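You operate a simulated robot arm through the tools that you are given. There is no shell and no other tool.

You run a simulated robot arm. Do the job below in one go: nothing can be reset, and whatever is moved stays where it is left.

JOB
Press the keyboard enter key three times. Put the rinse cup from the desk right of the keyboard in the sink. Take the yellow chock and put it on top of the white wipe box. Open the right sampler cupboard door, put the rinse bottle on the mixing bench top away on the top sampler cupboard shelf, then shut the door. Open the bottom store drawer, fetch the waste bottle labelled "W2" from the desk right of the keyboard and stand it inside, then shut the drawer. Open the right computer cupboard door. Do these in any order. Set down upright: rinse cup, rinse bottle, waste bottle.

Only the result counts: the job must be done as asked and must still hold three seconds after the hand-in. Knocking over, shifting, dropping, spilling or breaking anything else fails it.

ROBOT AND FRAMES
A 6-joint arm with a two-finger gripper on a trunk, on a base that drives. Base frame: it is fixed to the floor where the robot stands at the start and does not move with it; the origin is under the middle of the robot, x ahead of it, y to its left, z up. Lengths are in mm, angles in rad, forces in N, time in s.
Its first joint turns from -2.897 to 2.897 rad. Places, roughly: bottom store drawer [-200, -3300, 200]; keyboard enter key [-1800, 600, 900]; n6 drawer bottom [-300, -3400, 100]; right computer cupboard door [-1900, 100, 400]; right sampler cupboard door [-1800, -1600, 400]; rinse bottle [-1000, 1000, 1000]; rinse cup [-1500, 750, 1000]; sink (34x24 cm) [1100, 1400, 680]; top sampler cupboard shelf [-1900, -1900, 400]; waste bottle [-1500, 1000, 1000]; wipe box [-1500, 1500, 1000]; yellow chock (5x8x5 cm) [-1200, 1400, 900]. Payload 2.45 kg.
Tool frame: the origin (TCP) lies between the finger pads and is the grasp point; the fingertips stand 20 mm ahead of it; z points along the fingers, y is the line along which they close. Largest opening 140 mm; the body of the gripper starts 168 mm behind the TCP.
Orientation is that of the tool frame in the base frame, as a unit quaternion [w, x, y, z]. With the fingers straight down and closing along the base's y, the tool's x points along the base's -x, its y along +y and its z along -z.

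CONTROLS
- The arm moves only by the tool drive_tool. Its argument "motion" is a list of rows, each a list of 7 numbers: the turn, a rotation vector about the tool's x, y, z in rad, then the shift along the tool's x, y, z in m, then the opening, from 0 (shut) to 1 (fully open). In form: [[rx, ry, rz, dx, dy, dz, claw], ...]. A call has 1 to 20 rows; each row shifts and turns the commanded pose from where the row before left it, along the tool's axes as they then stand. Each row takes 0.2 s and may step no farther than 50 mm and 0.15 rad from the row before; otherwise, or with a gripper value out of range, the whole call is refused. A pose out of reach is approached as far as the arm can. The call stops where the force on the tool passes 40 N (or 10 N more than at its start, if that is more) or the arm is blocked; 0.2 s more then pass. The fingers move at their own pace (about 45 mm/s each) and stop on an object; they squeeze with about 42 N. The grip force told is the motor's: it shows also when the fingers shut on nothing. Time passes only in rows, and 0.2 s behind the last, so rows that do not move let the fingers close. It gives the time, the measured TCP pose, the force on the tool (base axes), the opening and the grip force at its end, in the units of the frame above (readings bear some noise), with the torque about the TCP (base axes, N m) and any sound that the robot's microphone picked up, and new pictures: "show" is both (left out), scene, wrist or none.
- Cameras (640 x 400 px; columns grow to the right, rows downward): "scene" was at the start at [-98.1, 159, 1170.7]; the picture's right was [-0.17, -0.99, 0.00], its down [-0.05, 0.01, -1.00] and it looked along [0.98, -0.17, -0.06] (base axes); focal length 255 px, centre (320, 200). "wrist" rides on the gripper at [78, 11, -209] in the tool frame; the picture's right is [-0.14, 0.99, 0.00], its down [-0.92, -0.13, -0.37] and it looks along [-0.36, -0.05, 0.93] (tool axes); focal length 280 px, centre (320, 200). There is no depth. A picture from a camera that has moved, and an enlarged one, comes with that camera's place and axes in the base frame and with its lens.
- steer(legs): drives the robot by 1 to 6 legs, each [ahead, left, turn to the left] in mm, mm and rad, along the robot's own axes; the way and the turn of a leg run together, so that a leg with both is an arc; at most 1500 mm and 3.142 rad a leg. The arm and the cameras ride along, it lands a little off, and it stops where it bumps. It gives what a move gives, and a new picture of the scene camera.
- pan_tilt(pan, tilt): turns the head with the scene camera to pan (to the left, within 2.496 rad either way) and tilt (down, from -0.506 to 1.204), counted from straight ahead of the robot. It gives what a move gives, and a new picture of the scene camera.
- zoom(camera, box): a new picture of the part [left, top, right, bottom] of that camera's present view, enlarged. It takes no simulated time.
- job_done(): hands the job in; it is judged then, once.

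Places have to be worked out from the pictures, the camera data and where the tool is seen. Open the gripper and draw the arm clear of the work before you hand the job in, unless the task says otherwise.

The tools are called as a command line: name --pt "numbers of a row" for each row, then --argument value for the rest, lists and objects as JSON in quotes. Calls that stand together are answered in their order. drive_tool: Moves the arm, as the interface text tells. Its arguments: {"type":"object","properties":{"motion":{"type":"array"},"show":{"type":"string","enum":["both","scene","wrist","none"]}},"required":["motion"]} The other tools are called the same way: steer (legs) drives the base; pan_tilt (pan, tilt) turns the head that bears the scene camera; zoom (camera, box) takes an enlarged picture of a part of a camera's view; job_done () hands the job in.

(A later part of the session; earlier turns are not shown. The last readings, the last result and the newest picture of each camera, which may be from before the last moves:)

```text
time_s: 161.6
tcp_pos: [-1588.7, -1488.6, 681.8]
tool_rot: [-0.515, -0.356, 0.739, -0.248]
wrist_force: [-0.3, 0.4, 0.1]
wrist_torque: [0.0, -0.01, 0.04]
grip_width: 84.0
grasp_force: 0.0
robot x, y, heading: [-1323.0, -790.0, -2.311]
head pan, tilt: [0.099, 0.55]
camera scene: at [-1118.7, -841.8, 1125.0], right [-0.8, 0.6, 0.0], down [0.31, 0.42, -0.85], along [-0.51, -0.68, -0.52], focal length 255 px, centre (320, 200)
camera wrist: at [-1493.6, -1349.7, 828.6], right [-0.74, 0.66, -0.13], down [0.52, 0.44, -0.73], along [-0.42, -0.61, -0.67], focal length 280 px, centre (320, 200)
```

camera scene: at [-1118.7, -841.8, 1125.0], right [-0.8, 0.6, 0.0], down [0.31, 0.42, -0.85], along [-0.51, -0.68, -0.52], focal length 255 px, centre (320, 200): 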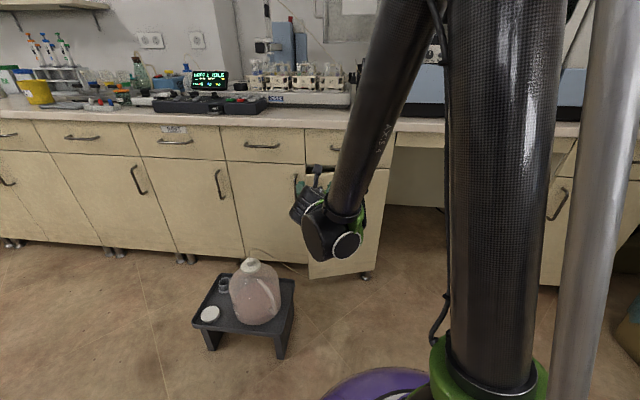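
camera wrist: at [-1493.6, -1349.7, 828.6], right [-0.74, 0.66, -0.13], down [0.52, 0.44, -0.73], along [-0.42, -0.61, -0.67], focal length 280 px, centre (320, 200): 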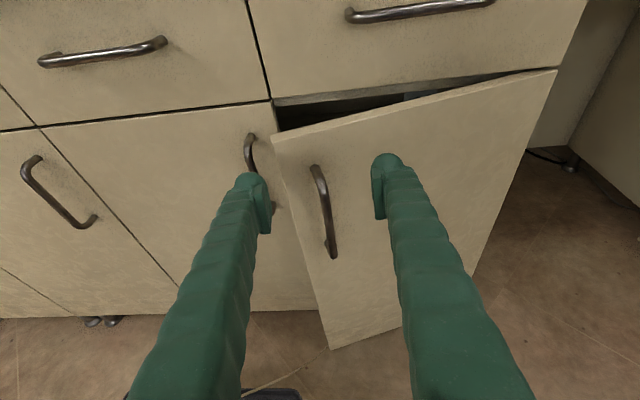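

The door stays ajar. I raise the arm, point the tool down again and roll it back so the camera faces the robot.

drive_tool --pt "0 0 0 0.0423 0 -0.0153 0.6" --pt "0 0 0 0.0423 0 -0.0153 0.6" --pt "0 0 0 0.0423 0 -0.0153 0.6" --pt "0 0 0 0.0423 0 -0.0153 0.6" --pt "0 0 0 0.0423 0 -0.0153 0.5" --pt "0 0 0 0.0423 0 -0.0153 0.3" --pt "0 -0.136 0 0 0 0 0" --pt "0 -0.136 0 0 0 0 0" --pt "0 -0.136 0 0 0 0 0" --pt "0 -0.136 0 0 0 0 0" --pt "0 -0.136 0 0 0 0 0" --pt "0 -0.136 0 0 0 0 0" --pt "0 -0.136 0 0 0 0 0" --pt "0 -0.136 0 0 0 0 0" --pt "0 -0.136 0 0 0 0 0" --pt "0 0 0 0 0 0 0" --show "none"

drive_tool --pt "0 0 0.146 0 0 0 0" --pt "0 0 0.146 0 0 0 0" --pt "0 0 0.146 0 0 0 0" --pt "0 0 0.146 0 0 0 0" --pt "0 0 0.146 0 0 0 0" --pt "0 0 0.146 0 0 0 0" --pt "0 0 0.146 0 0 0 0" --pt "0 0 0.146 0 0 0 0" --pt "0 0 0.146 0 0 0 0" --pt "0 0 0.146 0 0 0 0" --pt "0 0 0.146 0 0 0 0" --pt "0 0 0.146 0 0 0 0" --pt "0 0 0.146 0 0 0 0" --pt "0 0 0.146 0 0 0 0" --pt "0 0 0.146 0 0 0 0" --pt "0 0 0.146 0 0 0 0" --pt "0 0 0.146 0 0 0 0" --pt "0 0 0.146 0 0 0 0" --pt "0 0 0.146 0 0 0 0" --pt "0 0 0.146 0 0 0 0" --show "none"

drive_tool --pt "0 0 0.146 0 0 0 0" --pt "0 0 0.146 0 0 0 0" --pt "0 0 0 0 0 0 0" --show "both"

```text
time_s: 164.9
tcp_pos: [-1592.0, -1492.3, 953.3]
tool_rot: [0.005, -0.433, 0.901, 0.002]
wrist_force: [-0.8, 0.5, -0.2]
wrist_torque: [-0.01, 0.03, 0.05]
grip_width: 0.0
grasp_force: 29.4
robot x, y, heading: [-1326.2, -791.4, -2.31]
head pan, tilt: [0.099, 0.55]
```

```text
time_s: 169.2
tcp_pos: [-1591.6, -1490.4, 953.5]
tool_rot: [-0.001, 0.848, 0.529, 0.004]
wrist_force: [-0.6, 0.1, -0.3]
wrist_torque: [-0.02, -0.04, -0.01]
grip_width: 0.0
grasp_force: 29.1
robot x, y, heading: [-1321.7, -791.5, -2.308]
head pan, tilt: [0.099, 0.55]
```

```text
time_s: 169.9
tcp_pos: [-1591.9, -1490.1, 954.7]
tool_rot: [-0.002, 0.916, 0.401, 0.003]
wrist_force: [0.2, 0.4, 0.0]
wrist_torque: [0.0, 0.0, 0.03]
grip_width: 0.1
grasp_force: 29.4
robot x, y, heading: [-1325.6, -789.0, -2.311]
head pan, tilt: [0.099, 0.55]
camera scene: at [-1118.7, -841.8, 1125.0], right [-0.8, 0.6, 0.0], down [0.31, 0.42, -0.85], along [-0.51, -0.68, -0.52], focal length 255 px, centre (320, 200)
camera wrist: at [-1532.7, -1441.5, 1163.3], right [0.63, -0.77, 0.0], down [-0.72, -0.59, 0.36], along [-0.28, -0.23, -0.93], focal length 280 px, centre (320, 200)
```

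scene: 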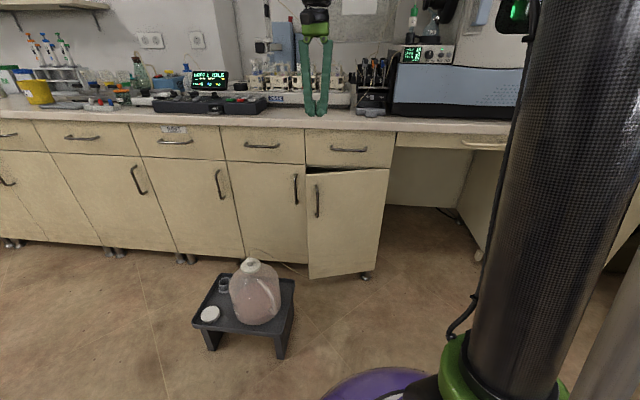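
wrist: 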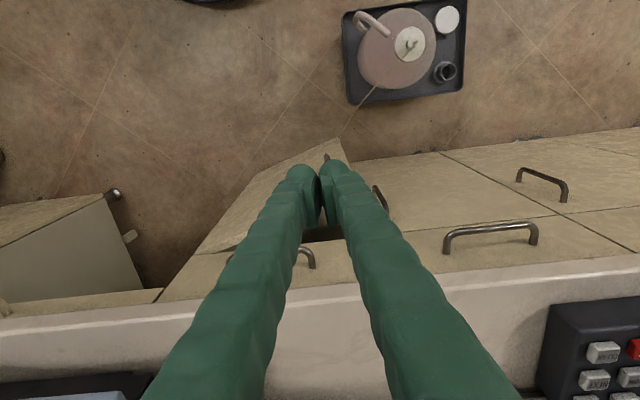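

The tool points down again. I tilt it slightly (0.3 rad) toward the cupboard and move above the gap behind the ajar door, then lower to z≈740 for a check.

drive_tool --pt "0 -0.15 0 0 0 0 0" --pt "0 -0.15 0 0 0 0 0" --pt "0 0 0 -0.0366 0.0068 0.0113 0" --pt "0 0 0 -0.0366 0.0068 0.0113 0" --pt "0 0 0 -0.0366 0.0068 0.0113 0" --pt "0 0 0 -0.0366 0.0068 0.0113 0" --pt "0 0 0 0.0127 0 0.0411 0" --pt "0 0 0 0.0127 0 0.0411 0" --pt "0 0 0 0.0127 0 0.0411 0" --pt "0 0 0 0.0127 0 0.0411 0" --pt "0 0 0 0.0127 0 0.0411 0" --pt "0 0 0 0 0 0 0"

```text
time_s: 171.7
tcp_pos: [-1675.3, -1623.7, 895.8]
tool_rot: [0.059, 0.906, 0.397, -0.136]
wrist_force: [8.1, 16.1, 36.2]
wrist_torque: [-0.13, 0.29, -0.12]
grip_width: 0.0
grasp_force: 29.4
robot x, y, heading: [-1326.8, -790.7, -2.312]
head pan, tilt: [0.099, 0.55]
stopped in row 8: the force on the tool passed its limit at 115 N (the readings are from after the stop); the commanded pose is now the measured one
camera scene: at [-1117.8, -839.9, 1124.9], right [-0.8, 0.6, 0.0], down [0.31, 0.42, -0.85], along [-0.51, -0.68, -0.52], focal length 255 px, centre (320, 200)
camera wrist: at [-1576.4, -1529.5, 1072.1], right [0.64, -0.77, 0.04], down [-0.62, -0.48, 0.62], along [-0.46, -0.42, -0.78], focal length 280 px, centre (320, 200)
```

scene: 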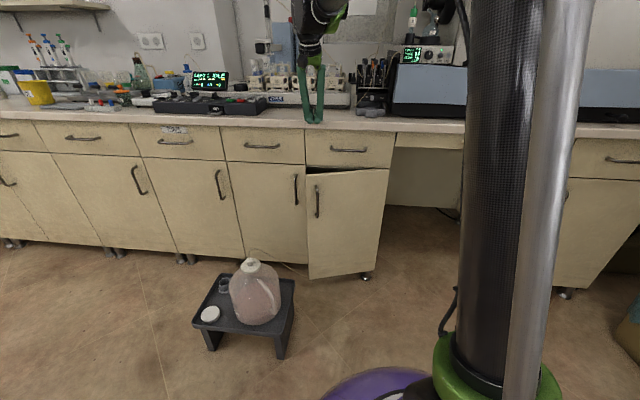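
wrist: 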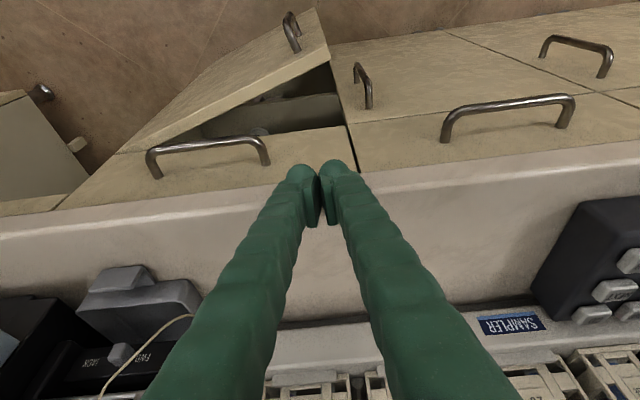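

The tips touched the worktop's front edge, which overhangs more than I judged (front at about a=-2345). I lift, move back 50 mm, lower in front of the edge to z≈745 and look.

drive_tool --pt "0 0 0 -0.0089 0 -0.0287 0" --pt "0 0 0 0.0287 0 -0.0089 0" --pt "0 0 0 0.0191 0 -0.0059 0" --pt "0 0 0 0.0118 0 0.0382 0" --pt "0 0 0 0.0118 0 0.0382 0" --pt "0 0 0 0.0118 0 0.0382 0" --pt "0 0 0 0.0118 0 0.0382 0" --pt "0 0 0 0.006 0 0.0191 0" --pt "0 0 0 0 0 0 0"

```text
time_s: 173.7
tcp_pos: [-1641.2, -1587.4, 741.3]
tool_rot: [0.06, 0.906, 0.396, -0.135]
wrist_force: [0.4, 0.1, -0.5]
wrist_torque: [-0.03, -0.01, -0.03]
grip_width: 0.1
grasp_force: 29.5
robot x, y, heading: [-1320.6, -789.7, -2.308]
head pan, tilt: [0.099, 0.55]
camera scene: at [-1118.7, -841.9, 1125.0], right [-0.8, 0.6, 0.0], down [0.31, 0.42, -0.85], along [-0.51, -0.68, -0.52], focal length 255 px, centre (320, 200)
camera wrist: at [-1543.2, -1494.0, 918.4], right [0.64, -0.77, 0.04], down [-0.62, -0.48, 0.62], along [-0.46, -0.42, -0.78], focal length 280 px, centre (320, 200)
```

scene: 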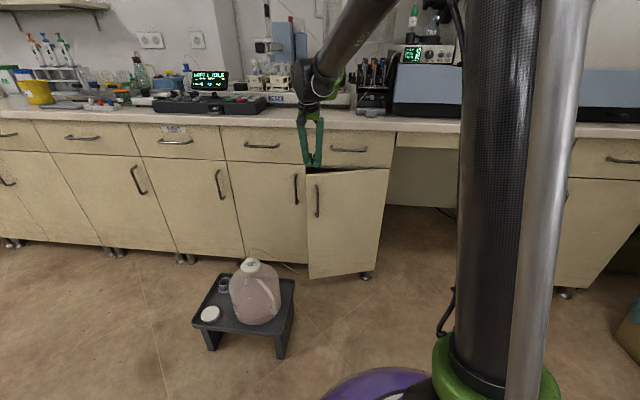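
wrist: 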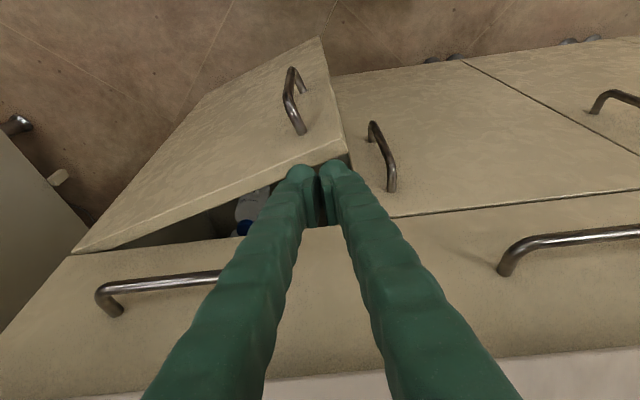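

The fingertips are right above the door's top edge. A surer way: straddle the door's top edge with the fingers (one in front, one behind) and swing it. I lift a little, level the tool, turn it so the fingers close across the door panel, and open to 56 mm.

drive_tool --pt "0 0 0 -0.0089 0 -0.0287 0" --pt "0 0 0 -0.0089 0 -0.0287 0" --pt "0 0.15 0 0 0 0 0" --pt "0 0.15 0 0 0 0 0" --pt "0 0 0 -0.005 -0.0106 0 0" --pt "0 0 0.1423 0 0 0 0.1" --pt "0 0 0.1423 0 0 0 0.2" --pt "0 0 0.1423 0 0 0 0.4" --pt "0 0 0.1423 0 0 0 0.4" --pt "0 0 0.1423 0 0 0 0.4" --pt "0 0 0.1423 0 0 0 0.4" --pt "0 0 0.1423 0 0 0 0.4" --pt "0 0 0.1423 0 0 0 0.4" --pt "0 0 0.1423 0 0 0 0.4" --pt "-0.1 0 0 0 0 0 0.4" --pt "-0.1 0 0 0 0 0 0.4" --pt "0 0 0 0 0 0 0.4"

```text
time_s: 177.3
tcp_pos: [-1654.2, -1585.8, 802.7]
tool_rot: [0.096, 0.969, -0.225, -0.022]
wrist_force: [0.6, 0.2, -0.1]
wrist_torque: [0.02, 0.0, -0.07]
grip_width: 56.0
grasp_force: 0.1
robot x, y, heading: [-1323.5, -791.5, -2.31]
head pan, tilt: [0.099, 0.55]
camera scene: at [-1118.8, -842.0, 1125.0], right [-0.8, 0.6, 0.0], down [0.31, 0.42, -0.85], along [-0.51, -0.68, -0.52], focal length 255 px, centre (320, 200)
camera wrist: at [-1571.6, -1591.2, 1010.1], right [-0.55, -0.81, 0.19], down [-0.74, 0.58, 0.33], along [-0.38, 0.04, -0.92], focal length 280 px, centre (320, 200)
```

scene: 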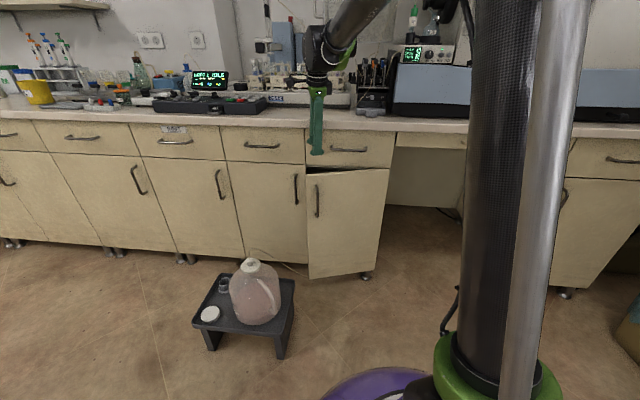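
wrist: 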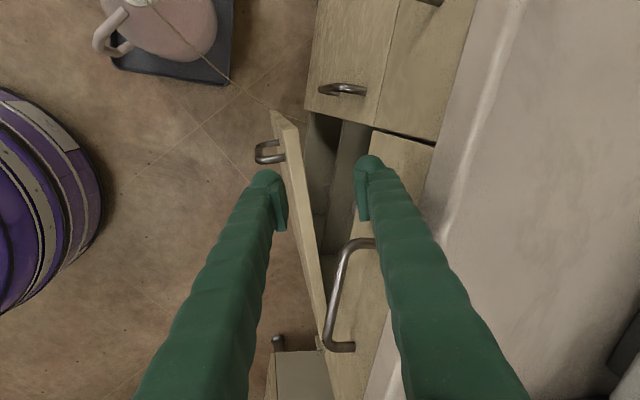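

The fingers straddle the door's top edge seen from above, about 8 mm off centre, and the drawer handle is clear. I correct and descend so the tips are ~25 mm below the door's top edge.

drive_tool --pt "0 0 0 0 -0.006 0 0.4" --pt "0 0 0 0 -0.005 0.0245 0.4" --pt "0 0 0 0 -0.005 0.0245 0.4" --pt "0 0 0 0 -0.005 0.0245 0.4" --pt "0 0 0 0 0 0 0.4" --show "wrist"

```text
time_s: 178.5
tcp_pos: [-1650.2, -1579.9, 727.3]
tool_rot: [0.097, 0.97, -0.223, -0.021]
wrist_force: [0.0, 0.3, 1.0]
wrist_torque: [-0.01, -0.01, 0.02]
grip_width: 55.8
grasp_force: 0.1
robot x, y, heading: [-1322.5, -789.4, -2.311]
head pan, tilt: [0.099, 0.55]
camera wrist: at [-1568.4, -1586.3, 933.8], right [-0.55, -0.81, 0.19], down [-0.74, 0.58, 0.34], along [-0.38, 0.04, -0.92], focal length 280 px, centre (320, 200)
```

wrist: 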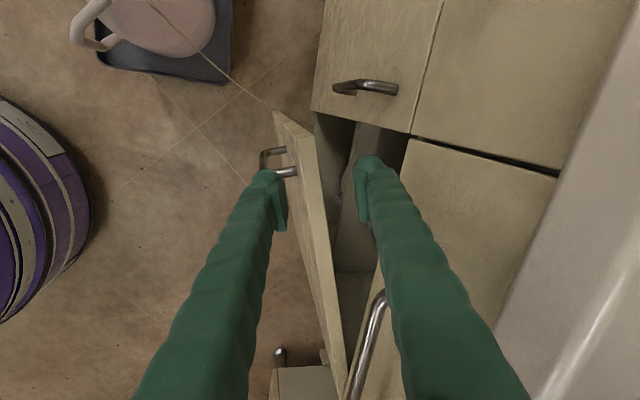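

The door panel is between the fingers. I go down another 38 mm and close on the panel.

drive_tool --pt "0 0 0 0 -0.004 0.0186 0.4" --pt "0 0 0 0 -0.004 0.0186 0.4" --pt "0 0 0 0 0 0 0.4" --pt "0 0 0 0 0 0 0.1" --pt "0 0 0 0 0 0 0.0" --pt "0 0 0 0 0 0 0.0" --pt "0 0 0 0 0 0 0.0" --pt "0 0 0 0 0 0 0.0" --show "wrist"

```text
time_s: 180.3
tcp_pos: [-1650.2, -1579.7, 689.3]
tool_rot: [0.097, 0.97, -0.224, -0.021]
wrist_force: [-0.3, -0.3, -0.9]
wrist_torque: [0.24, -0.13, -0.05]
grip_width: 17.9
grasp_force: 43.2
robot x, y, heading: [-1327.3, -793.1, -2.313]
head pan, tilt: [0.099, 0.55]
camera wrist: at [-1568.1, -1585.5, 895.4], right [-0.55, -0.81, 0.19], down [-0.74, 0.58, 0.34], along [-0.38, 0.04, -0.92], focal length 280 px, centre (320, 200)
```

wrist: 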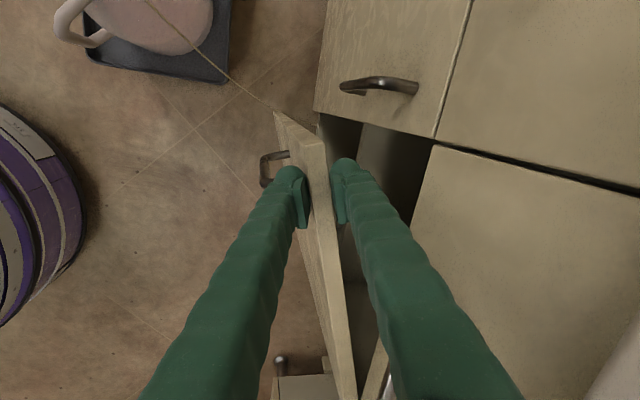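

The gripper holds the door panel (17.9 mm). I swing it open along its arc, turning the tool with the door, three steps first.

drive_tool --pt "0 0.0239 -0.1176 0 0 0 0" --pt "0 0 0 0.0034 -0.0369 -0.0075 0" --pt "0 0.0239 -0.1176 0 0 0 0" --pt "0 0 0 0.0034 -0.0369 -0.0075 0" --pt "0 0.0239 -0.1176 0 0 0 0" --pt "0 0 0 0.0034 -0.0369 -0.0075 0" --pt "0 0 0 0 0 0 0" --show "wrist"

```text
time_s: 181.9
tcp_pos: [-1616.9, -1471.2, 691.5]
tool_rot: [0.099, 0.994, -0.047, -0.004]
wrist_force: [-2.9, -1.5, 0.2]
wrist_torque: [0.35, 0.5, 0.35]
grip_width: 17.8
grasp_force: 42.7
robot x, y, heading: [-1323.9, -792.7, -2.306]
head pan, tilt: [0.099, 0.55]
camera wrist: at [-1537.7, -1447.2, 896.7], right [-0.23, -0.95, 0.19], down [-0.9, 0.28, 0.33], along [-0.37, -0.1, -0.92], focal length 280 px, centre (320, 200)
```

wrist: 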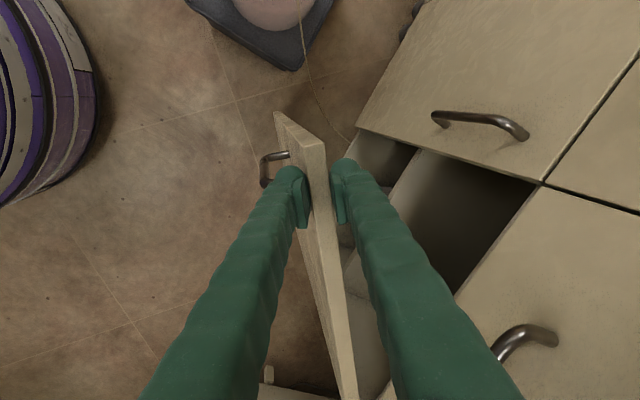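

The door swings freely with low force. I continue with more steps.

drive_tool --pt "0 0.0239 -0.1176 0 0 0 0" --pt "0 0 0 0.0034 -0.0369 -0.0075 0" --pt "0 0.0239 -0.1176 0 0 0 0" --pt "0 0 0 0.0034 -0.0369 -0.0075 0" --pt "0 0.0239 -0.1176 0 0 0 0" --pt "0 0 0 0.0034 -0.0369 -0.0075 0" --pt "0 0.0239 -0.1176 0 0 0 0" --pt "0 0 0 0.0034 -0.0369 -0.0075 0" --pt "0 0 0 0 0 0 0" --show "scene"

```text
time_s: 183.9
tcp_pos: [-1634.2, -1323.1, 689.2]
tool_rot: [0.098, 0.977, 0.191, 0.021]
wrist_force: [-13.9, -7.3, 18.9]
wrist_torque: [-0.07, 0.72, 0.51]
grip_width: 17.5
grasp_force: 43.2
robot x, y, heading: [-1322.5, -790.8, -2.316]
head pan, tilt: [0.099, 0.55]
camera scene: at [-1118.9, -841.7, 1125.0], right [-0.8, 0.6, 0.0], down [0.31, 0.42, -0.85], along [-0.51, -0.68, -0.52], focal length 255 px, centre (320, 200)
```

scene: 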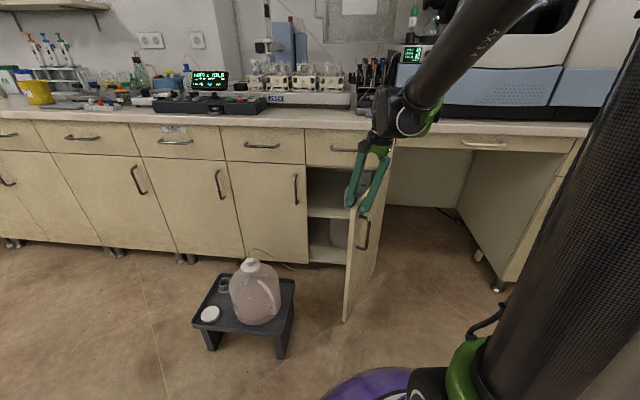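

The door is at about 65°; a slight radial tension shows, so I ease the radius and continue four more steps.

drive_tool --pt "0 0.0239 -0.1176 -0.002 0 0 0" --pt "0 0 0 0.0025 -0.0369 -0.0075 0" --pt "0 0.0239 -0.1176 0 0 0 0" --pt "0 0 0 0.002 -0.0369 -0.0075 0" --pt "0 0.0239 -0.1176 0 0 0 0" --pt "0 0 0 0.002 -0.0369 -0.0075 0" --pt "0 0 0 0 0 0 0" --show "scene"

```text
time_s: 185.5
tcp_pos: [-1696.1, -1228.6, 690.1]
tool_rot: [0.093, 0.926, 0.363, 0.039]
wrist_force: [12.6, 8.7, -1.8]
wrist_torque: [0.34, 0.04, 0.62]
grip_width: 17.9
grasp_force: 43.0
robot x, y, heading: [-1329.4, -787.7, -2.31]
head pan, tilt: [0.099, 0.55]
camera scene: at [-1118.4, -841.7, 1124.9], right [-0.8, 0.6, 0.0], down [0.31, 0.42, -0.85], along [-0.51, -0.68, -0.52], focal length 255 px, centre (320, 200)
```

scene: 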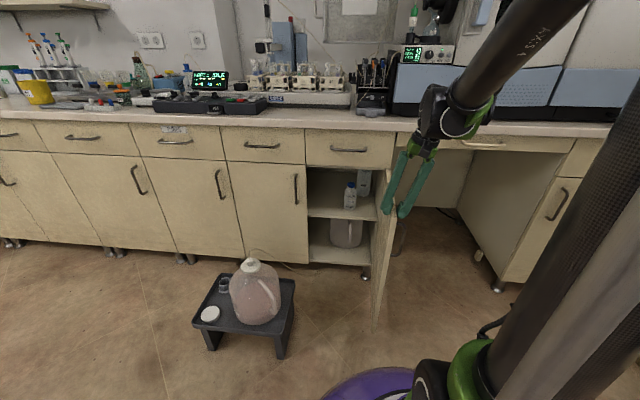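

The door is at ~86° and the shelves are visible. I swing two more steps to about 100°.

drive_tool --pt "0 0.0239 -0.1176 0.003 0 0 0" --pt "0 0 0 0.003 -0.0369 -0.0075 0" --pt "0 0.0239 -0.1176 0 0 0 0" --pt "0 0 0 0.003 -0.0369 -0.0075 0" --pt "0 0 0 0 0 0 0" --show "scene"

zoom --camera "scene" --box '[280, 140, 440, 300]'

```text
time_s: 186.8
tcp_pos: [-1748.4, -1179.7, 690.7]
tool_rot: [0.089, 0.875, 0.473, 0.05]
wrist_force: [1.2, -6.7, -9.5]
wrist_torque: [0.33, 0.19, -0.17]
grip_width: 17.8
grasp_force: 43.3
robot x, y, heading: [-1322.4, -786.6, -2.311]
head pan, tilt: [0.099, 0.55]
stopped in row 5: the force on the tool passed its limit at 41 N (the readings are from after the stop); the commanded pose is now the measured one
camera scene: at [-1118.5, -842.3, 1125.0], right [-0.8, 0.6, 0.0], down [0.31, 0.42, -0.85], along [-0.51, -0.68, -0.52], focal length 255 px, centre (320, 200)
```

scene: 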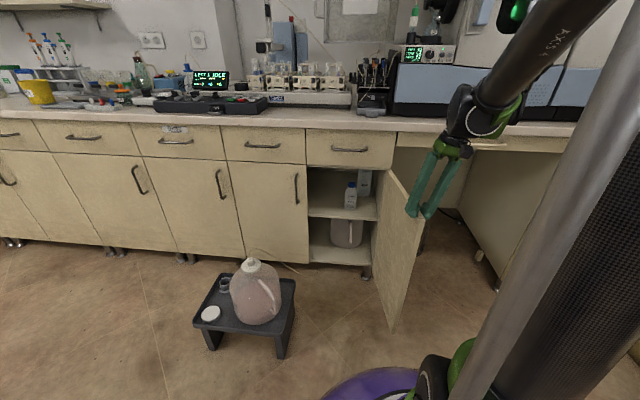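

```text
2.50 times, centred on (360, 220) of scene
camera zoom: at [-1118.5, -842.3, 1125.0], right [-0.8, 0.6, 0.0], down [0.31, 0.42, -0.85], along [-0.51, -0.68, -0.52], focal length 638 px, centre (220, 150)
```

zoom: 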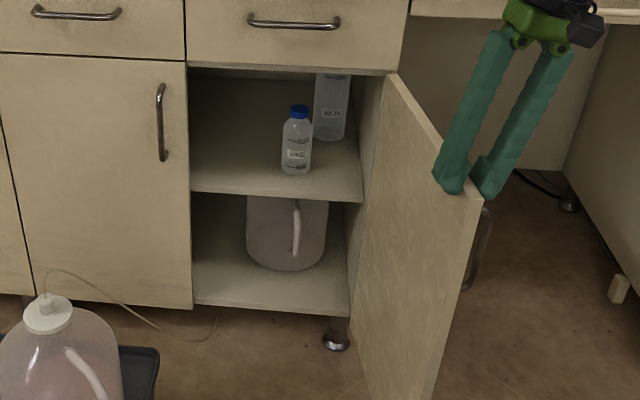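

The door is open about 100°. The top shelf already holds a similar RINSE bottle and a bigger one on the right, with free space on the left. I release the door and lift off.

drive_tool --pt "0 0 0 0 0 0 0.2" --pt "0 0 0 0 0 0 0.3" --pt "0 0 0 0 0 0 0.4" --pt "0 0 0 0 0 0 0.4" --pt "0 0 0 0 0.005 -0.0245 0.4" --pt "0 0 0 0 0.006 -0.0294 0.4" --pt "0 0 0 0 0.008 -0.0392 0.4" --pt "0 0 0 0 0.008 -0.0392 0.4" --pt "0 0 0 0 0.008 -0.0392 0.4" --pt "0 0 0 0 0.008 -0.0392 0.4" --pt "0 0 0 0 0.008 -0.0392 0.4" --pt "0 0 0 0 0.008 -0.0392 0.4" --pt "0.1 0 0 0 0 0 0.4" --pt "0.1 0 0 0 0 0 0.4" --pt "0 0 0 0 0 0 0.4"

```text
time_s: 190.0
tcp_pos: [-1749.1, -1179.8, 985.0]
tool_rot: [0.001, 0.88, 0.475, 0.001]
wrist_force: [0.8, 0.4, 0.3]
wrist_torque: [-0.02, -0.04, 0.02]
grip_width: 56.1
grasp_force: 0.1
robot x, y, heading: [-1320.7, -791.7, -2.313]
head pan, tilt: [0.099, 0.55]
camera scene: at [-1118.4, -841.9, 1125.0], right [-0.8, 0.6, 0.0], down [0.31, 0.42, -0.85], along [-0.51, -0.68, -0.52], focal length 255 px, centre (320, 200)
camera wrist: at [-1698.7, -1119.6, 1193.4], right [0.75, -0.66, 0.0], down [-0.61, -0.7, 0.37], along [-0.24, -0.28, -0.93], focal length 280 px, centre (320, 200)
```

scene: 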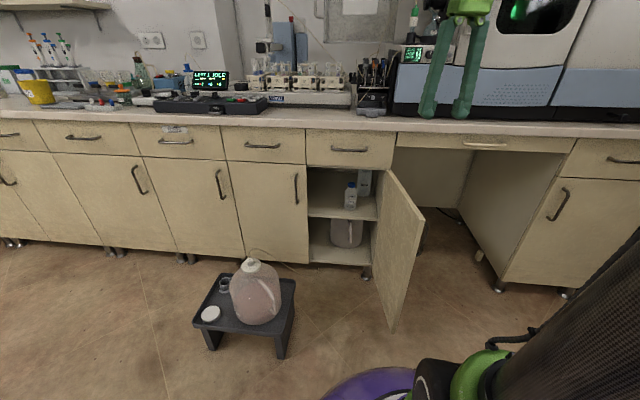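
wrist: 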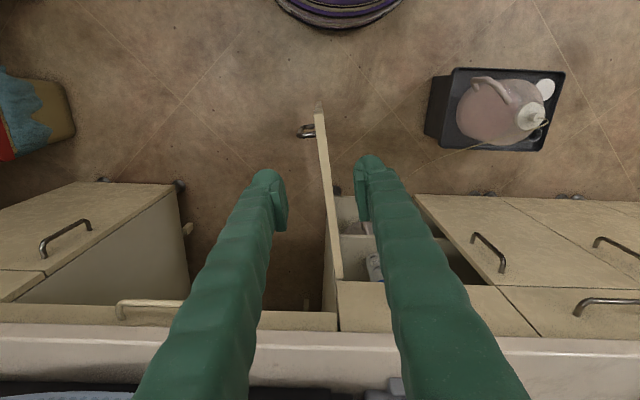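

The door stays open. Before fetching the bottle I test whether the arm can reach into the cupboard with a tilted tool: I realign the tool, move left in front of the opening, and pitch it by 45°.

drive_tool --pt "0 0 0.0825 0 0 0 0.4" --pt "0 0 0.0825 0 0 0 0.4" --pt "0 0 0 -0.025 0.042 0 0.4" --pt "0 0 0 -0.025 0.042 0 0.4" --pt "0 0 0 -0.025 0.042 0 0.4" --pt "0 0 0 -0.025 0.042 0 0.4" --pt "0 0 0 -0.025 0.042 0 0.4" --pt "0 0 0 -0.025 0.042 0 0.4" --pt "0 0 0 -0.025 0.042 0 0.4" --pt "0 -0.131 0 0 0 0 0.4" --pt "0 -0.131 0 0 0 0 0.4" --pt "0 -0.131 0 0 0 0 0.4" --pt "0 -0.131 0 0 0 0 0.4" --pt "0 -0.131 0 0 0 0 0.4" --pt "0 -0.13 0 0 0 0 0.4" --pt "0 0 0 0 0 0 0.4"

```text
time_s: 193.4
tcp_pos: [-1652.5, -1507.7, 986.7]
tool_rot: [0.155, 0.847, 0.37, -0.349]
wrist_force: [-0.5, -0.1, -0.6]
wrist_torque: [0.03, 0.0, 0.0]
grip_width: 56.0
grasp_force: 0.1
robot x, y, heading: [-1324.7, -791.3, -2.31]
head pan, tilt: [0.099, 0.55]
camera scene: at [-1118.3, -842.0, 1125.0], right [-0.8, 0.6, 0.0], down [0.31, 0.42, -0.85], along [-0.51, -0.68, -0.52], focal length 255 px, centre (320, 200)
camera wrist: at [-1507.2, -1364.7, 1078.2], right [0.66, -0.74, 0.1], down [-0.36, -0.2, 0.91], along [-0.66, -0.64, -0.4], focal length 280 px, centre (320, 200)
```

scene: 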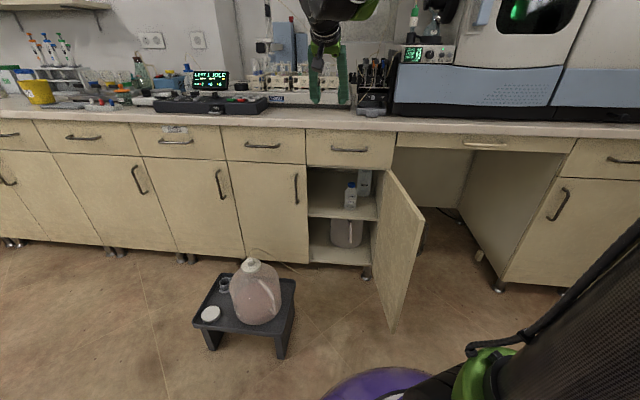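
wrist: 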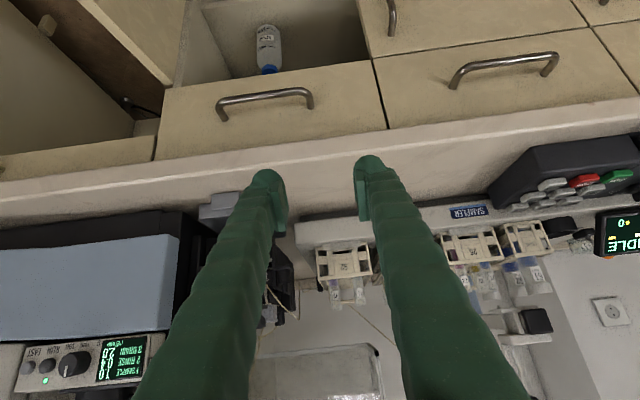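

The tilt works. A thin tube runs from the jar toward the cupboard; I zoom to see how it lies before lowering.

zoom --camera "scene" --box '[220, 220, 340, 310]'

zoom --camera "scene" --box '[300, 160, 390, 270]'

```text
4.44 times, centred on (280, 265) of scene
camera zoom: at [-1118.3, -842.0, 1125.0], right [-0.8, 0.6, 0.0], down [0.31, 0.42, -0.85], along [-0.51, -0.68, -0.52], focal length 1134 px, centre (498, -89)
```

zoom: 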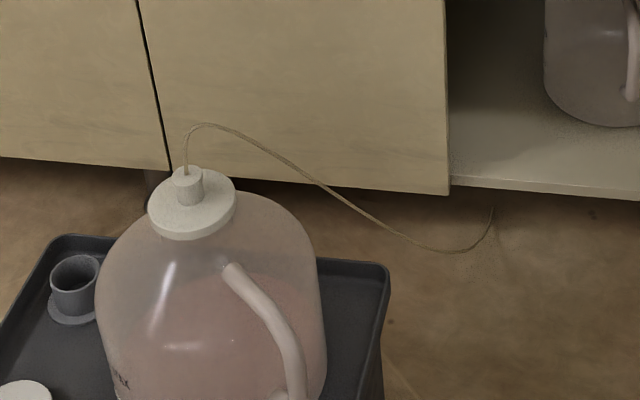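

```text
3.64 times, centred on (345, 215) of scene
camera zoom: at [-1118.3, -842.0, 1125.0], right [-0.8, 0.6, 0.0], down [0.31, 0.42, -0.85], along [-0.51, -0.68, -0.52], focal length 927 px, centre (229, 146)
```

zoom: 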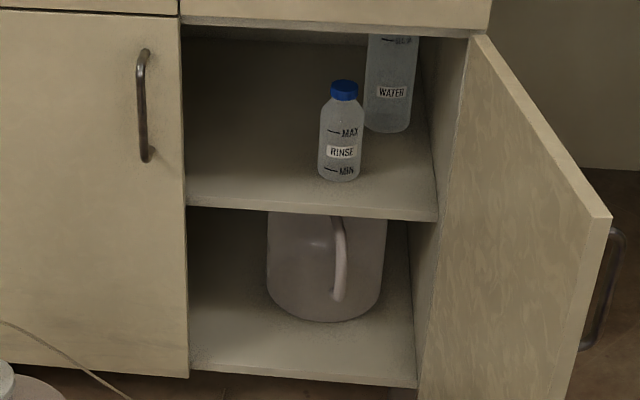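

The tube hangs low, left of the work area. I lower the tilted tool in front of the opening to test the reach.

drive_tool --pt "0 0 0 0.0283 0 0.0283 0.4" --pt "0 0 0 0.0283 0 0.0283 0.4" --pt "0 0 0 0.0283 0 0.0283 0.4" --pt "0 0 0 0.0283 0 0.0283 0.4" --pt "0 0 0 0.0283 0 0.0283 0.4" --pt "0 0 0 0.0283 0 0.0283 0.4" --pt "0 0 0 0.0283 0 0.0283 0.4" --pt "0 0 0 0.0283 0 0.0283 0.4" --pt "0 0 0 0.0283 0 0.0283 0.4" --pt "0 0 0 0.0283 0 0.0283 0.4" --pt "0 0 0 0.0283 0 0.0283 0.4" --pt "0 0 0 0 0 0 0.4"

```text
time_s: 196.0
tcp_pos: [-1649.7, -1505.0, 547.3]
tool_rot: [0.155, 0.847, 0.371, -0.348]
wrist_force: [0.1, 0.8, -0.6]
wrist_torque: [0.03, -0.04, 0.02]
grip_width: 55.9
grasp_force: 0.1
robot x, y, heading: [-1322.6, -792.3, -2.31]
head pan, tilt: [0.099, 0.55]
camera scene: at [-1118.3, -842.0, 1125.0], right [-0.8, 0.6, 0.0], down [0.31, 0.42, -0.85], along [-0.51, -0.68, -0.52], focal length 255 px, centre (320, 200)
camera wrist: at [-1505.4, -1362.6, 639.7], right [0.66, -0.74, 0.1], down [-0.36, -0.2, 0.91], along [-0.66, -0.64, -0.4], focal length 280 px, centre (320, 200)
```

scene: 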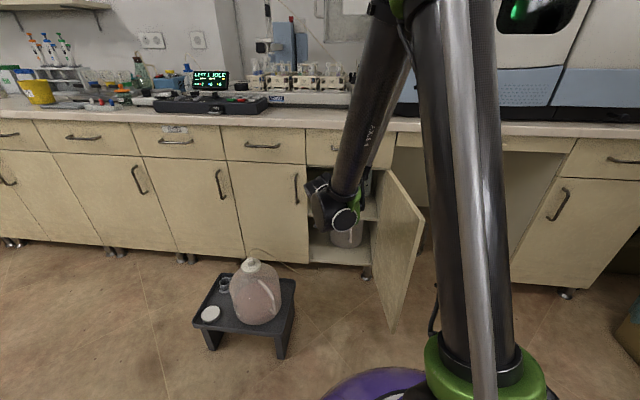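
wrist: 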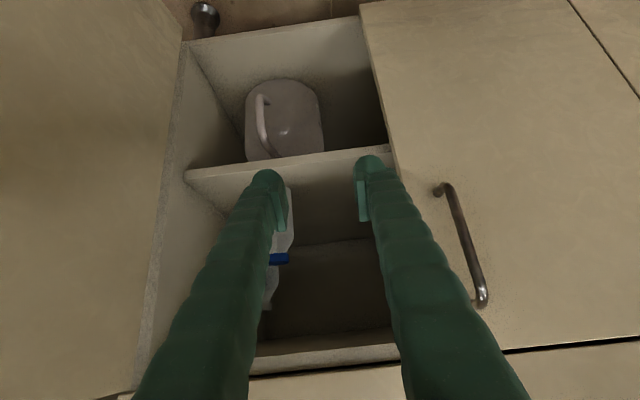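

z=547 is reachable at 45°. I lower further to 472 to confirm the final height works.

drive_tool --pt "0 0 0 0.0265 0 0.0265 0.4" --pt "0 0 0 0.0265 0 0.0265 0.4" --pt "0 0 0 0 0 0 0.4" --show "wrist"

zoom --camera "wrist" --box '[140, 60, 460, 340]'

```text
time_s: 196.8
tcp_pos: [-1648.5, -1507.3, 473.4]
tool_rot: [0.153, 0.848, 0.37, -0.348]
wrist_force: [-0.6, 0.2, -0.1]
wrist_torque: [0.0, -0.01, -0.02]
grip_width: 55.9
grasp_force: 0.1
out of reach, approached as far as the arm can: row 2
robot x, y, heading: [-1324.7, -790.9, -2.309]
head pan, tilt: [0.099, 0.55]
camera wrist: at [-1505.5, -1365.5, 567.5], right [0.66, -0.74, 0.1], down [-0.37, -0.2, 0.91], along [-0.66, -0.64, -0.41], focal length 280 px, centre (320, 200)
```

wrist: 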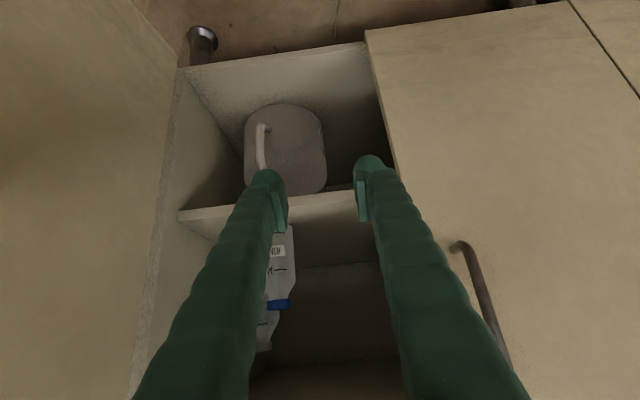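

```text
1.43 times, centred on (300, 200) of wrist
camera zoom: at [-1505.5, -1365.5, 567.5], right [0.66, -0.74, 0.1], down [-0.37, -0.2, 0.91], along [-0.66, -0.64, -0.41], focal length 401 px, centre (349, 200)
```

zoom: 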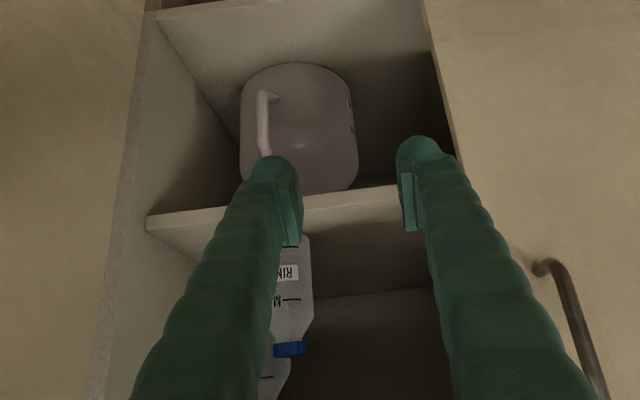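

The height is reachable and the shelf top is at z≈412. I raise the arm again along the same line.

drive_tool --pt "0 0 0 -0.0283 0 -0.0283 0.4" --pt "0 0 0 -0.0283 0 -0.0283 0.4" --pt "0 0 0 -0.0283 0 -0.0283 0.4" --pt "0 0 0 -0.0283 0 -0.0283 0.4" --pt "0 0 0 -0.0283 0 -0.0283 0.4" --pt "0 0 0 -0.0283 0 -0.0283 0.5" --pt "0 0 0 -0.0283 0 -0.0283 0.6" --pt "0 0 0 -0.0283 0 -0.0283 0.65" --pt "0 0 0 -0.0283 0 -0.0283 0.65" --pt "0 0 0 -0.0283 0 -0.0283 0.65" --pt "0 0 0 -0.0283 0 -0.0283 0.65" --pt "0 0 0 -0.0283 0 -0.0283 0.65" --pt "0 0 0 -0.0283 0 -0.0283 0.65" --pt "0 0 0 -0.0283 0 -0.0283 0.65" --pt "0 0 0 0 0 0 0.65" --show "none"

steer --legs '[[-1480, 0, 0], [0, 0, -1.576]]'

pan_tilt --pan 0.0 --tilt 0.4

```text
time_s: 200.0
tcp_pos: [-1652.9, -1508.2, 1033.4]
tool_rot: [0.154, 0.847, 0.37, -0.348]
wrist_force: [0.3, -0.4, 0.3]
wrist_torque: [0.02, 0.03, 0.04]
grip_width: 91.2
grasp_force: 0.0
robot x, y, heading: [-1320.7, -792.5, -2.304]
head pan, tilt: [0.099, 0.55]
```

```text
time_s: 211.2
tcp_pos: [-1042.4, 634.3, 1032.8]
tool_rot: [-0.136, 0.862, -0.335, -0.356]
wrist_force: [-1.0, -0.7, 0.2]
wrist_torque: [0.02, 0.01, 0.02]
grip_width: 90.9
grasp_force: 0.0
robot x, y, heading: [-326.2, 311.4, 2.412]
head pan, tilt: [0.099, 0.55]
camera scene: at [-369.8, 106.1, 1125.0], right [0.59, 0.81, 0.0], down [0.42, -0.31, -0.85], along [-0.69, 0.51, -0.52], focal length 255 px, centre (320, 200)
```

scene: 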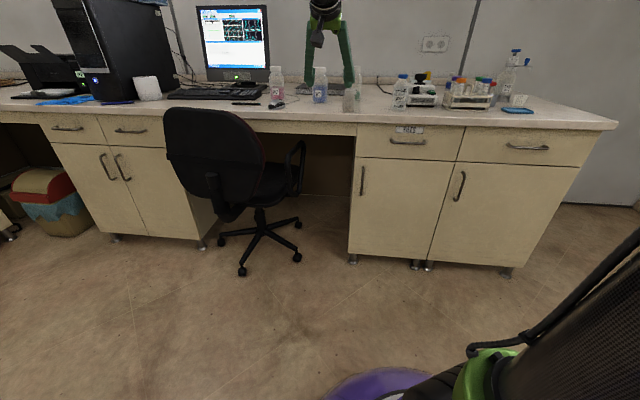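

```text
time_s: 211.9
tcp_pos: [-1042.1, 634.7, 1032.6]
tool_rot: [-0.136, 0.862, -0.336, -0.356]
wrist_force: [0.2, 0.8, 0.7]
wrist_torque: [0.01, -0.01, -0.01]
grip_width: 91.1
grasp_force: 0.0
robot x, y, heading: [-325.0, 307.2, 2.405]
head pan, tilt: [0.0, 0.4]
camera scene: at [-366.3, 114.9, 1138.6], right [0.67, 0.74, 0.0], down [0.29, -0.26, -0.92], along [-0.68, 0.62, -0.39], focal length 255 px, centre (320, 200)
```

scene: 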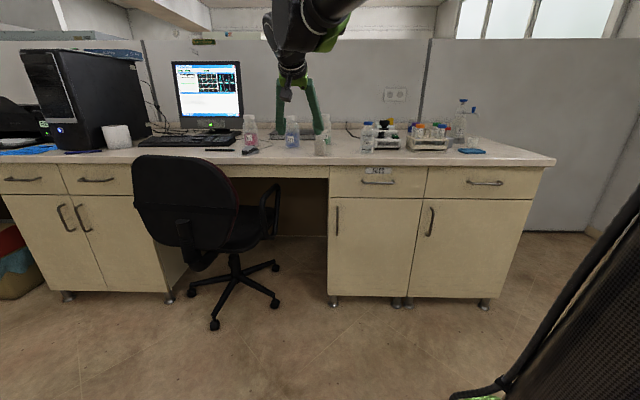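

I'm back at the desk side. The tool hangs left at bottle height, so I first move it to the centre and up, then drive forward in front of the RINSE bottle.

drive_tool --pt "0 0 0 -0.0141 -0.0397 -0.0141 0.65" --pt "0 0 0 -0.0141 -0.0397 -0.0141 0.65" --pt "0 0 0 -0.0141 -0.0397 -0.0141 0.65" --pt "0 0 0 -0.0141 -0.0397 -0.0141 0.65" --pt "0 0 0 -0.0141 -0.0397 -0.0141 0.65" --pt "0 0 0 -0.0141 -0.0397 -0.0141 0.65" --pt "0 0 0 0 0 0 0.65" --show "none"

steer --legs '[[340, -20, -0.01]]'

drive_tool --pt "0 0 0 0 0 0 0.65" --show "wrist"

```text
time_s: 213.5
tcp_pos: [-880.4, 811.4, 1154.6]
tool_rot: [-0.137, 0.862, -0.335, -0.356]
wrist_force: [-1.1, -0.9, 1.2]
wrist_torque: [-0.03, 0.01, 0.0]
grip_width: 90.8
grasp_force: 0.0
robot x, y, heading: [-322.4, 312.6, 2.408]
head pan, tilt: [0.0, 0.4]
```

```text
time_s: 215.8
tcp_pos: [-1118.9, 1064.3, 1154.5]
tool_rot: [-0.138, 0.86, -0.339, -0.355]
wrist_force: [-0.4, 1.1, 1.0]
wrist_torque: [-0.02, 0.01, -0.01]
grip_width: 90.9
grasp_force: 0.1
robot x, y, heading: [-567.1, 559.4, 2.397]
head pan, tilt: [0.0, 0.4]
camera scene: at [-610.8, 363.3, 1138.7], right [0.68, 0.74, 0.0], down [0.29, -0.26, -0.92], along [-0.68, 0.62, -0.39], focal length 255 px, centre (320, 200)
```

scene: 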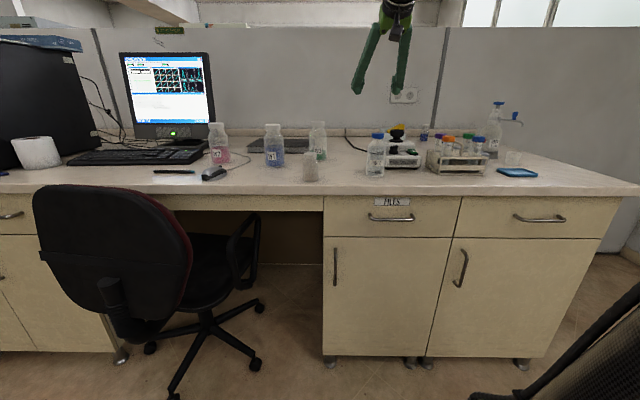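

```text
time_s: 216.2
tcp_pos: [-1118.5, 1065.5, 1153.9]
tool_rot: [-0.139, 0.86, -0.339, -0.356]
wrist_force: [-0.3, -0.6, -0.1]
wrist_torque: [-0.01, 0.03, -0.02]
grip_width: 90.9
grasp_force: 0.1
robot x, y, heading: [-567.7, 556.1, 2.401]
head pan, tilt: [0.0, 0.4]
camera wrist: at [-978.2, 919.8, 1247.1], right [-0.75, -0.66, 0.1], down [-0.2, 0.36, 0.91], along [-0.63, 0.66, -0.4], focal length 280 px, centre (320, 200)
```

wrist: 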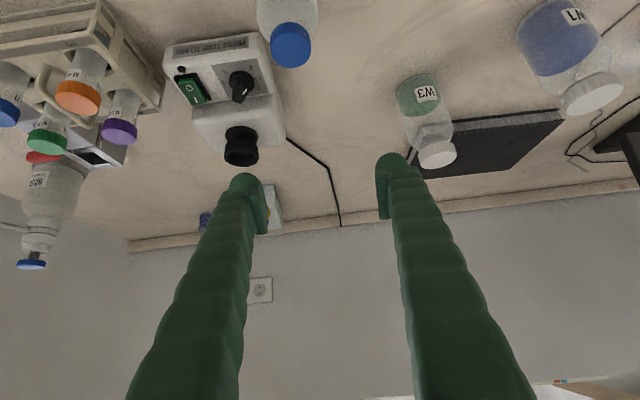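

The RINSE bottle is at about (-1099, 1061), almost straight below the TCP. I move back 110 mm, 9 mm right, and down to z≈937 in front of it, gripper open 91 mm.

drive_tool --pt "0 0 0 0.026 -0.003 -0.026 0.65" --pt "0 0 0 0.026 -0.003 -0.026 0.65" --pt "0 0 0 0.026 -0.003 -0.026 0.65" --pt "0 0 0 0.0256 0 0.0256 0.65" --pt "0 0 0 0.0256 0 0.0256 0.65" --pt "0 0 0 0.0256 0 0.0256 0.65" --pt "0 0 0 0.0256 0 0.0256 0.65" --pt "0 0 0 0.0256 0 0.0256 0.65" --pt "0 0 0 0.0256 0 0.0256 0.65" --pt "0 0 0 0 0 0 0.65"

```text
time_s: 218.4
tcp_pos: [-1031.8, 996.2, 937.5]
tool_rot: [-0.138, 0.86, -0.339, -0.355]
wrist_force: [0.5, -1.5, -0.5]
wrist_torque: [-0.02, -0.03, 0.0]
grip_width: 91.1
grasp_force: 0.0
robot x, y, heading: [-566.8, 561.1, 2.398]
head pan, tilt: [0.0, 0.4]
camera scene: at [-610.7, 363.3, 1138.7], right [0.68, 0.74, 0.0], down [0.29, -0.26, -0.92], along [-0.68, 0.62, -0.39], focal length 255 px, centre (320, 200)
camera wrist: at [-891.0, 851.4, 1031.0], right [-0.75, -0.66, 0.1], down [-0.2, 0.36, 0.91], along [-0.63, 0.66, -0.4], focal length 280 px, centre (320, 200)
```

scene: 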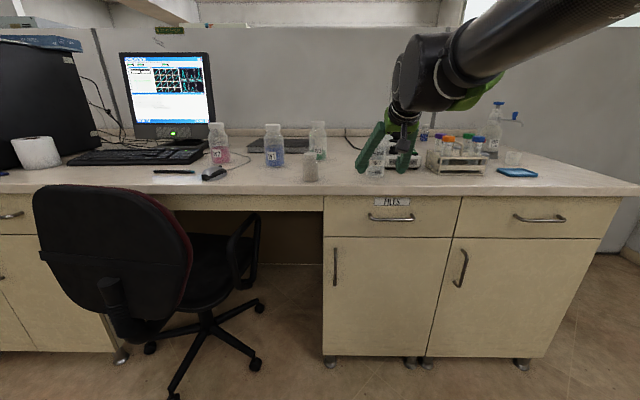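
wrist: 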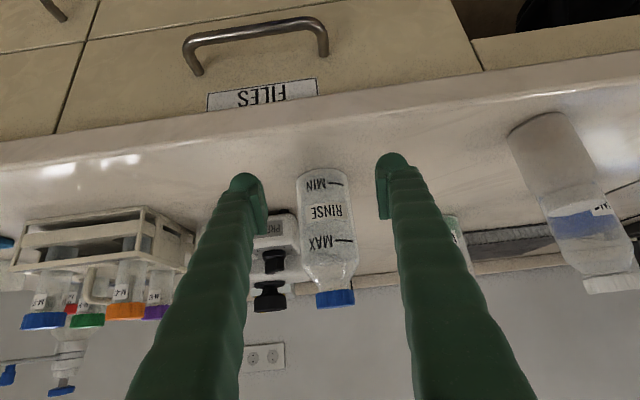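

The RINSE bottle is centred between the fingers, ~96 mm ahead. I advance horizontally and close.

drive_tool --pt "0 0 0 -0.0226 -0.001 0.0226 0.65" --pt "0 0 0 -0.0226 -0.001 0.0226 0.65" --pt "0 0 0 -0.0226 -0.001 0.0226 0.65" --pt "0 0 0 0 0 0 0.65" --show "wrist"

```text
time_s: 219.4
tcp_pos: [-1097.8, 1063.8, 938.1]
tool_rot: [-0.138, 0.86, -0.34, -0.355]
wrist_force: [-0.3, 0.4, 0.8]
wrist_torque: [-0.01, 0.01, 0.03]
grip_width: 91.3
grasp_force: 0.0
robot x, y, heading: [-565.8, 555.0, 2.395]
head pan, tilt: [0.0, 0.4]
camera wrist: at [-957.7, 918.2, 1030.2], right [-0.75, -0.66, 0.1], down [-0.2, 0.36, 0.91], along [-0.63, 0.66, -0.4], focal length 280 px, centre (320, 200)
```

wrist: 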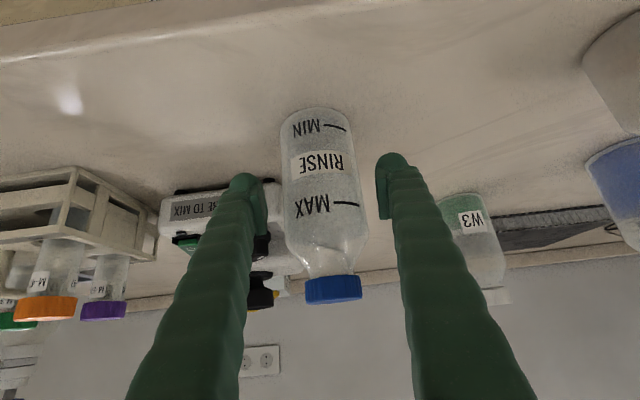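

The bottle is well centred at the TCP. I close the gripper.

drive_tool --pt "0 0 0 0 0 0 0.3" --pt "0 0 0 0 0 0 0.3" --pt "0 0 0 0 0 0 0.3" --pt "0 0 0 0 0 0 0.3" --pt "0 0 0 0 0 0 0.3" --pt "0 0 0 0 0 0 0.3" --show "wrist"

```text
time_s: 220.8
tcp_pos: [-1098.4, 1063.6, 937.7]
tool_rot: [-0.138, 0.86, -0.339, -0.355]
wrist_force: [-0.4, 0.3, 1.6]
wrist_torque: [0.07, -0.02, 0.0]
grip_width: 61.0
grasp_force: 41.6
robot x, y, heading: [-564.1, 555.5, 2.399]
head pan, tilt: [0.0, 0.4]
camera wrist: at [-957.7, 918.2, 1030.4], right [-0.75, -0.66, 0.1], down [-0.2, 0.36, 0.91], along [-0.63, 0.66, -0.4], focal length 280 px, centre (320, 200)
```

wrist: 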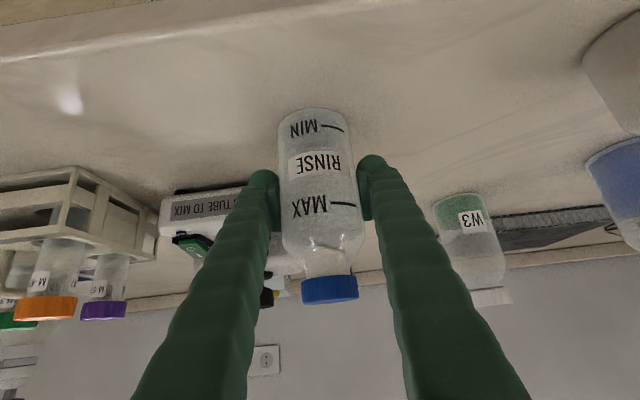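

The bottle is gripped (61 mm). I lift it, back away, turn toward the sampler cupboard and drive part of the way.

drive_tool --pt "0 0 0 -0.0106 0 -0.0106 0.3" --pt "0 0 0 -0.0212 0 -0.0212 0.3" --pt "0 0 0 -0.0283 0 -0.0283 0.3" --pt "0 0 0 -0.0283 0 -0.0283 0.3" --pt "0 0 0 -0.0283 0 -0.0283 0.3" --pt "0 0 0 0 0 0 0.3" --show "none"

steer --legs '[[-350, 0, 0], [0, 0, 1.57], [1000, 100, 0]]'

```text
time_s: 222.2
tcp_pos: [-1098.0, 1065.7, 1102.5]
tool_rot: [-0.138, 0.86, -0.34, -0.355]
wrist_force: [-0.2, 0.5, -1.4]
wrist_torque: [0.01, 0.0, -0.01]
grip_width: 60.9
grasp_force: 41.6
robot x, y, heading: [-565.6, 558.1, 2.395]
head pan, tilt: [0.0, 0.4]
```

```text
time_s: 233.1
tcp_pos: [-1437.9, -1017.8, 1101.3]
tool_rot: [0.152, 0.849, 0.367, -0.348]
wrist_force: [-0.2, -0.1, -2.6]
wrist_torque: [0.01, 0.03, -0.01]
grip_width: 60.1
grasp_force: 42.7
robot x, y, heading: [-928.7, -481.8, -2.32]
head pan, tilt: [0.0, 0.4]
camera scene: at [-732.3, -535.9, 1138.7], right [-0.73, 0.68, 0.0], down [0.26, 0.29, -0.92], along [-0.63, -0.68, -0.39], focal length 255 px, centre (320, 200)
```

scene: 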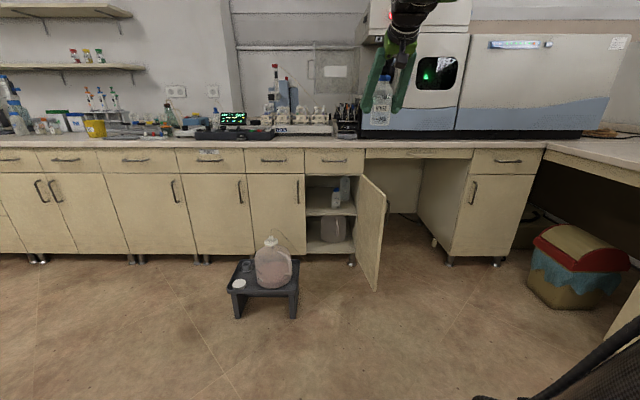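

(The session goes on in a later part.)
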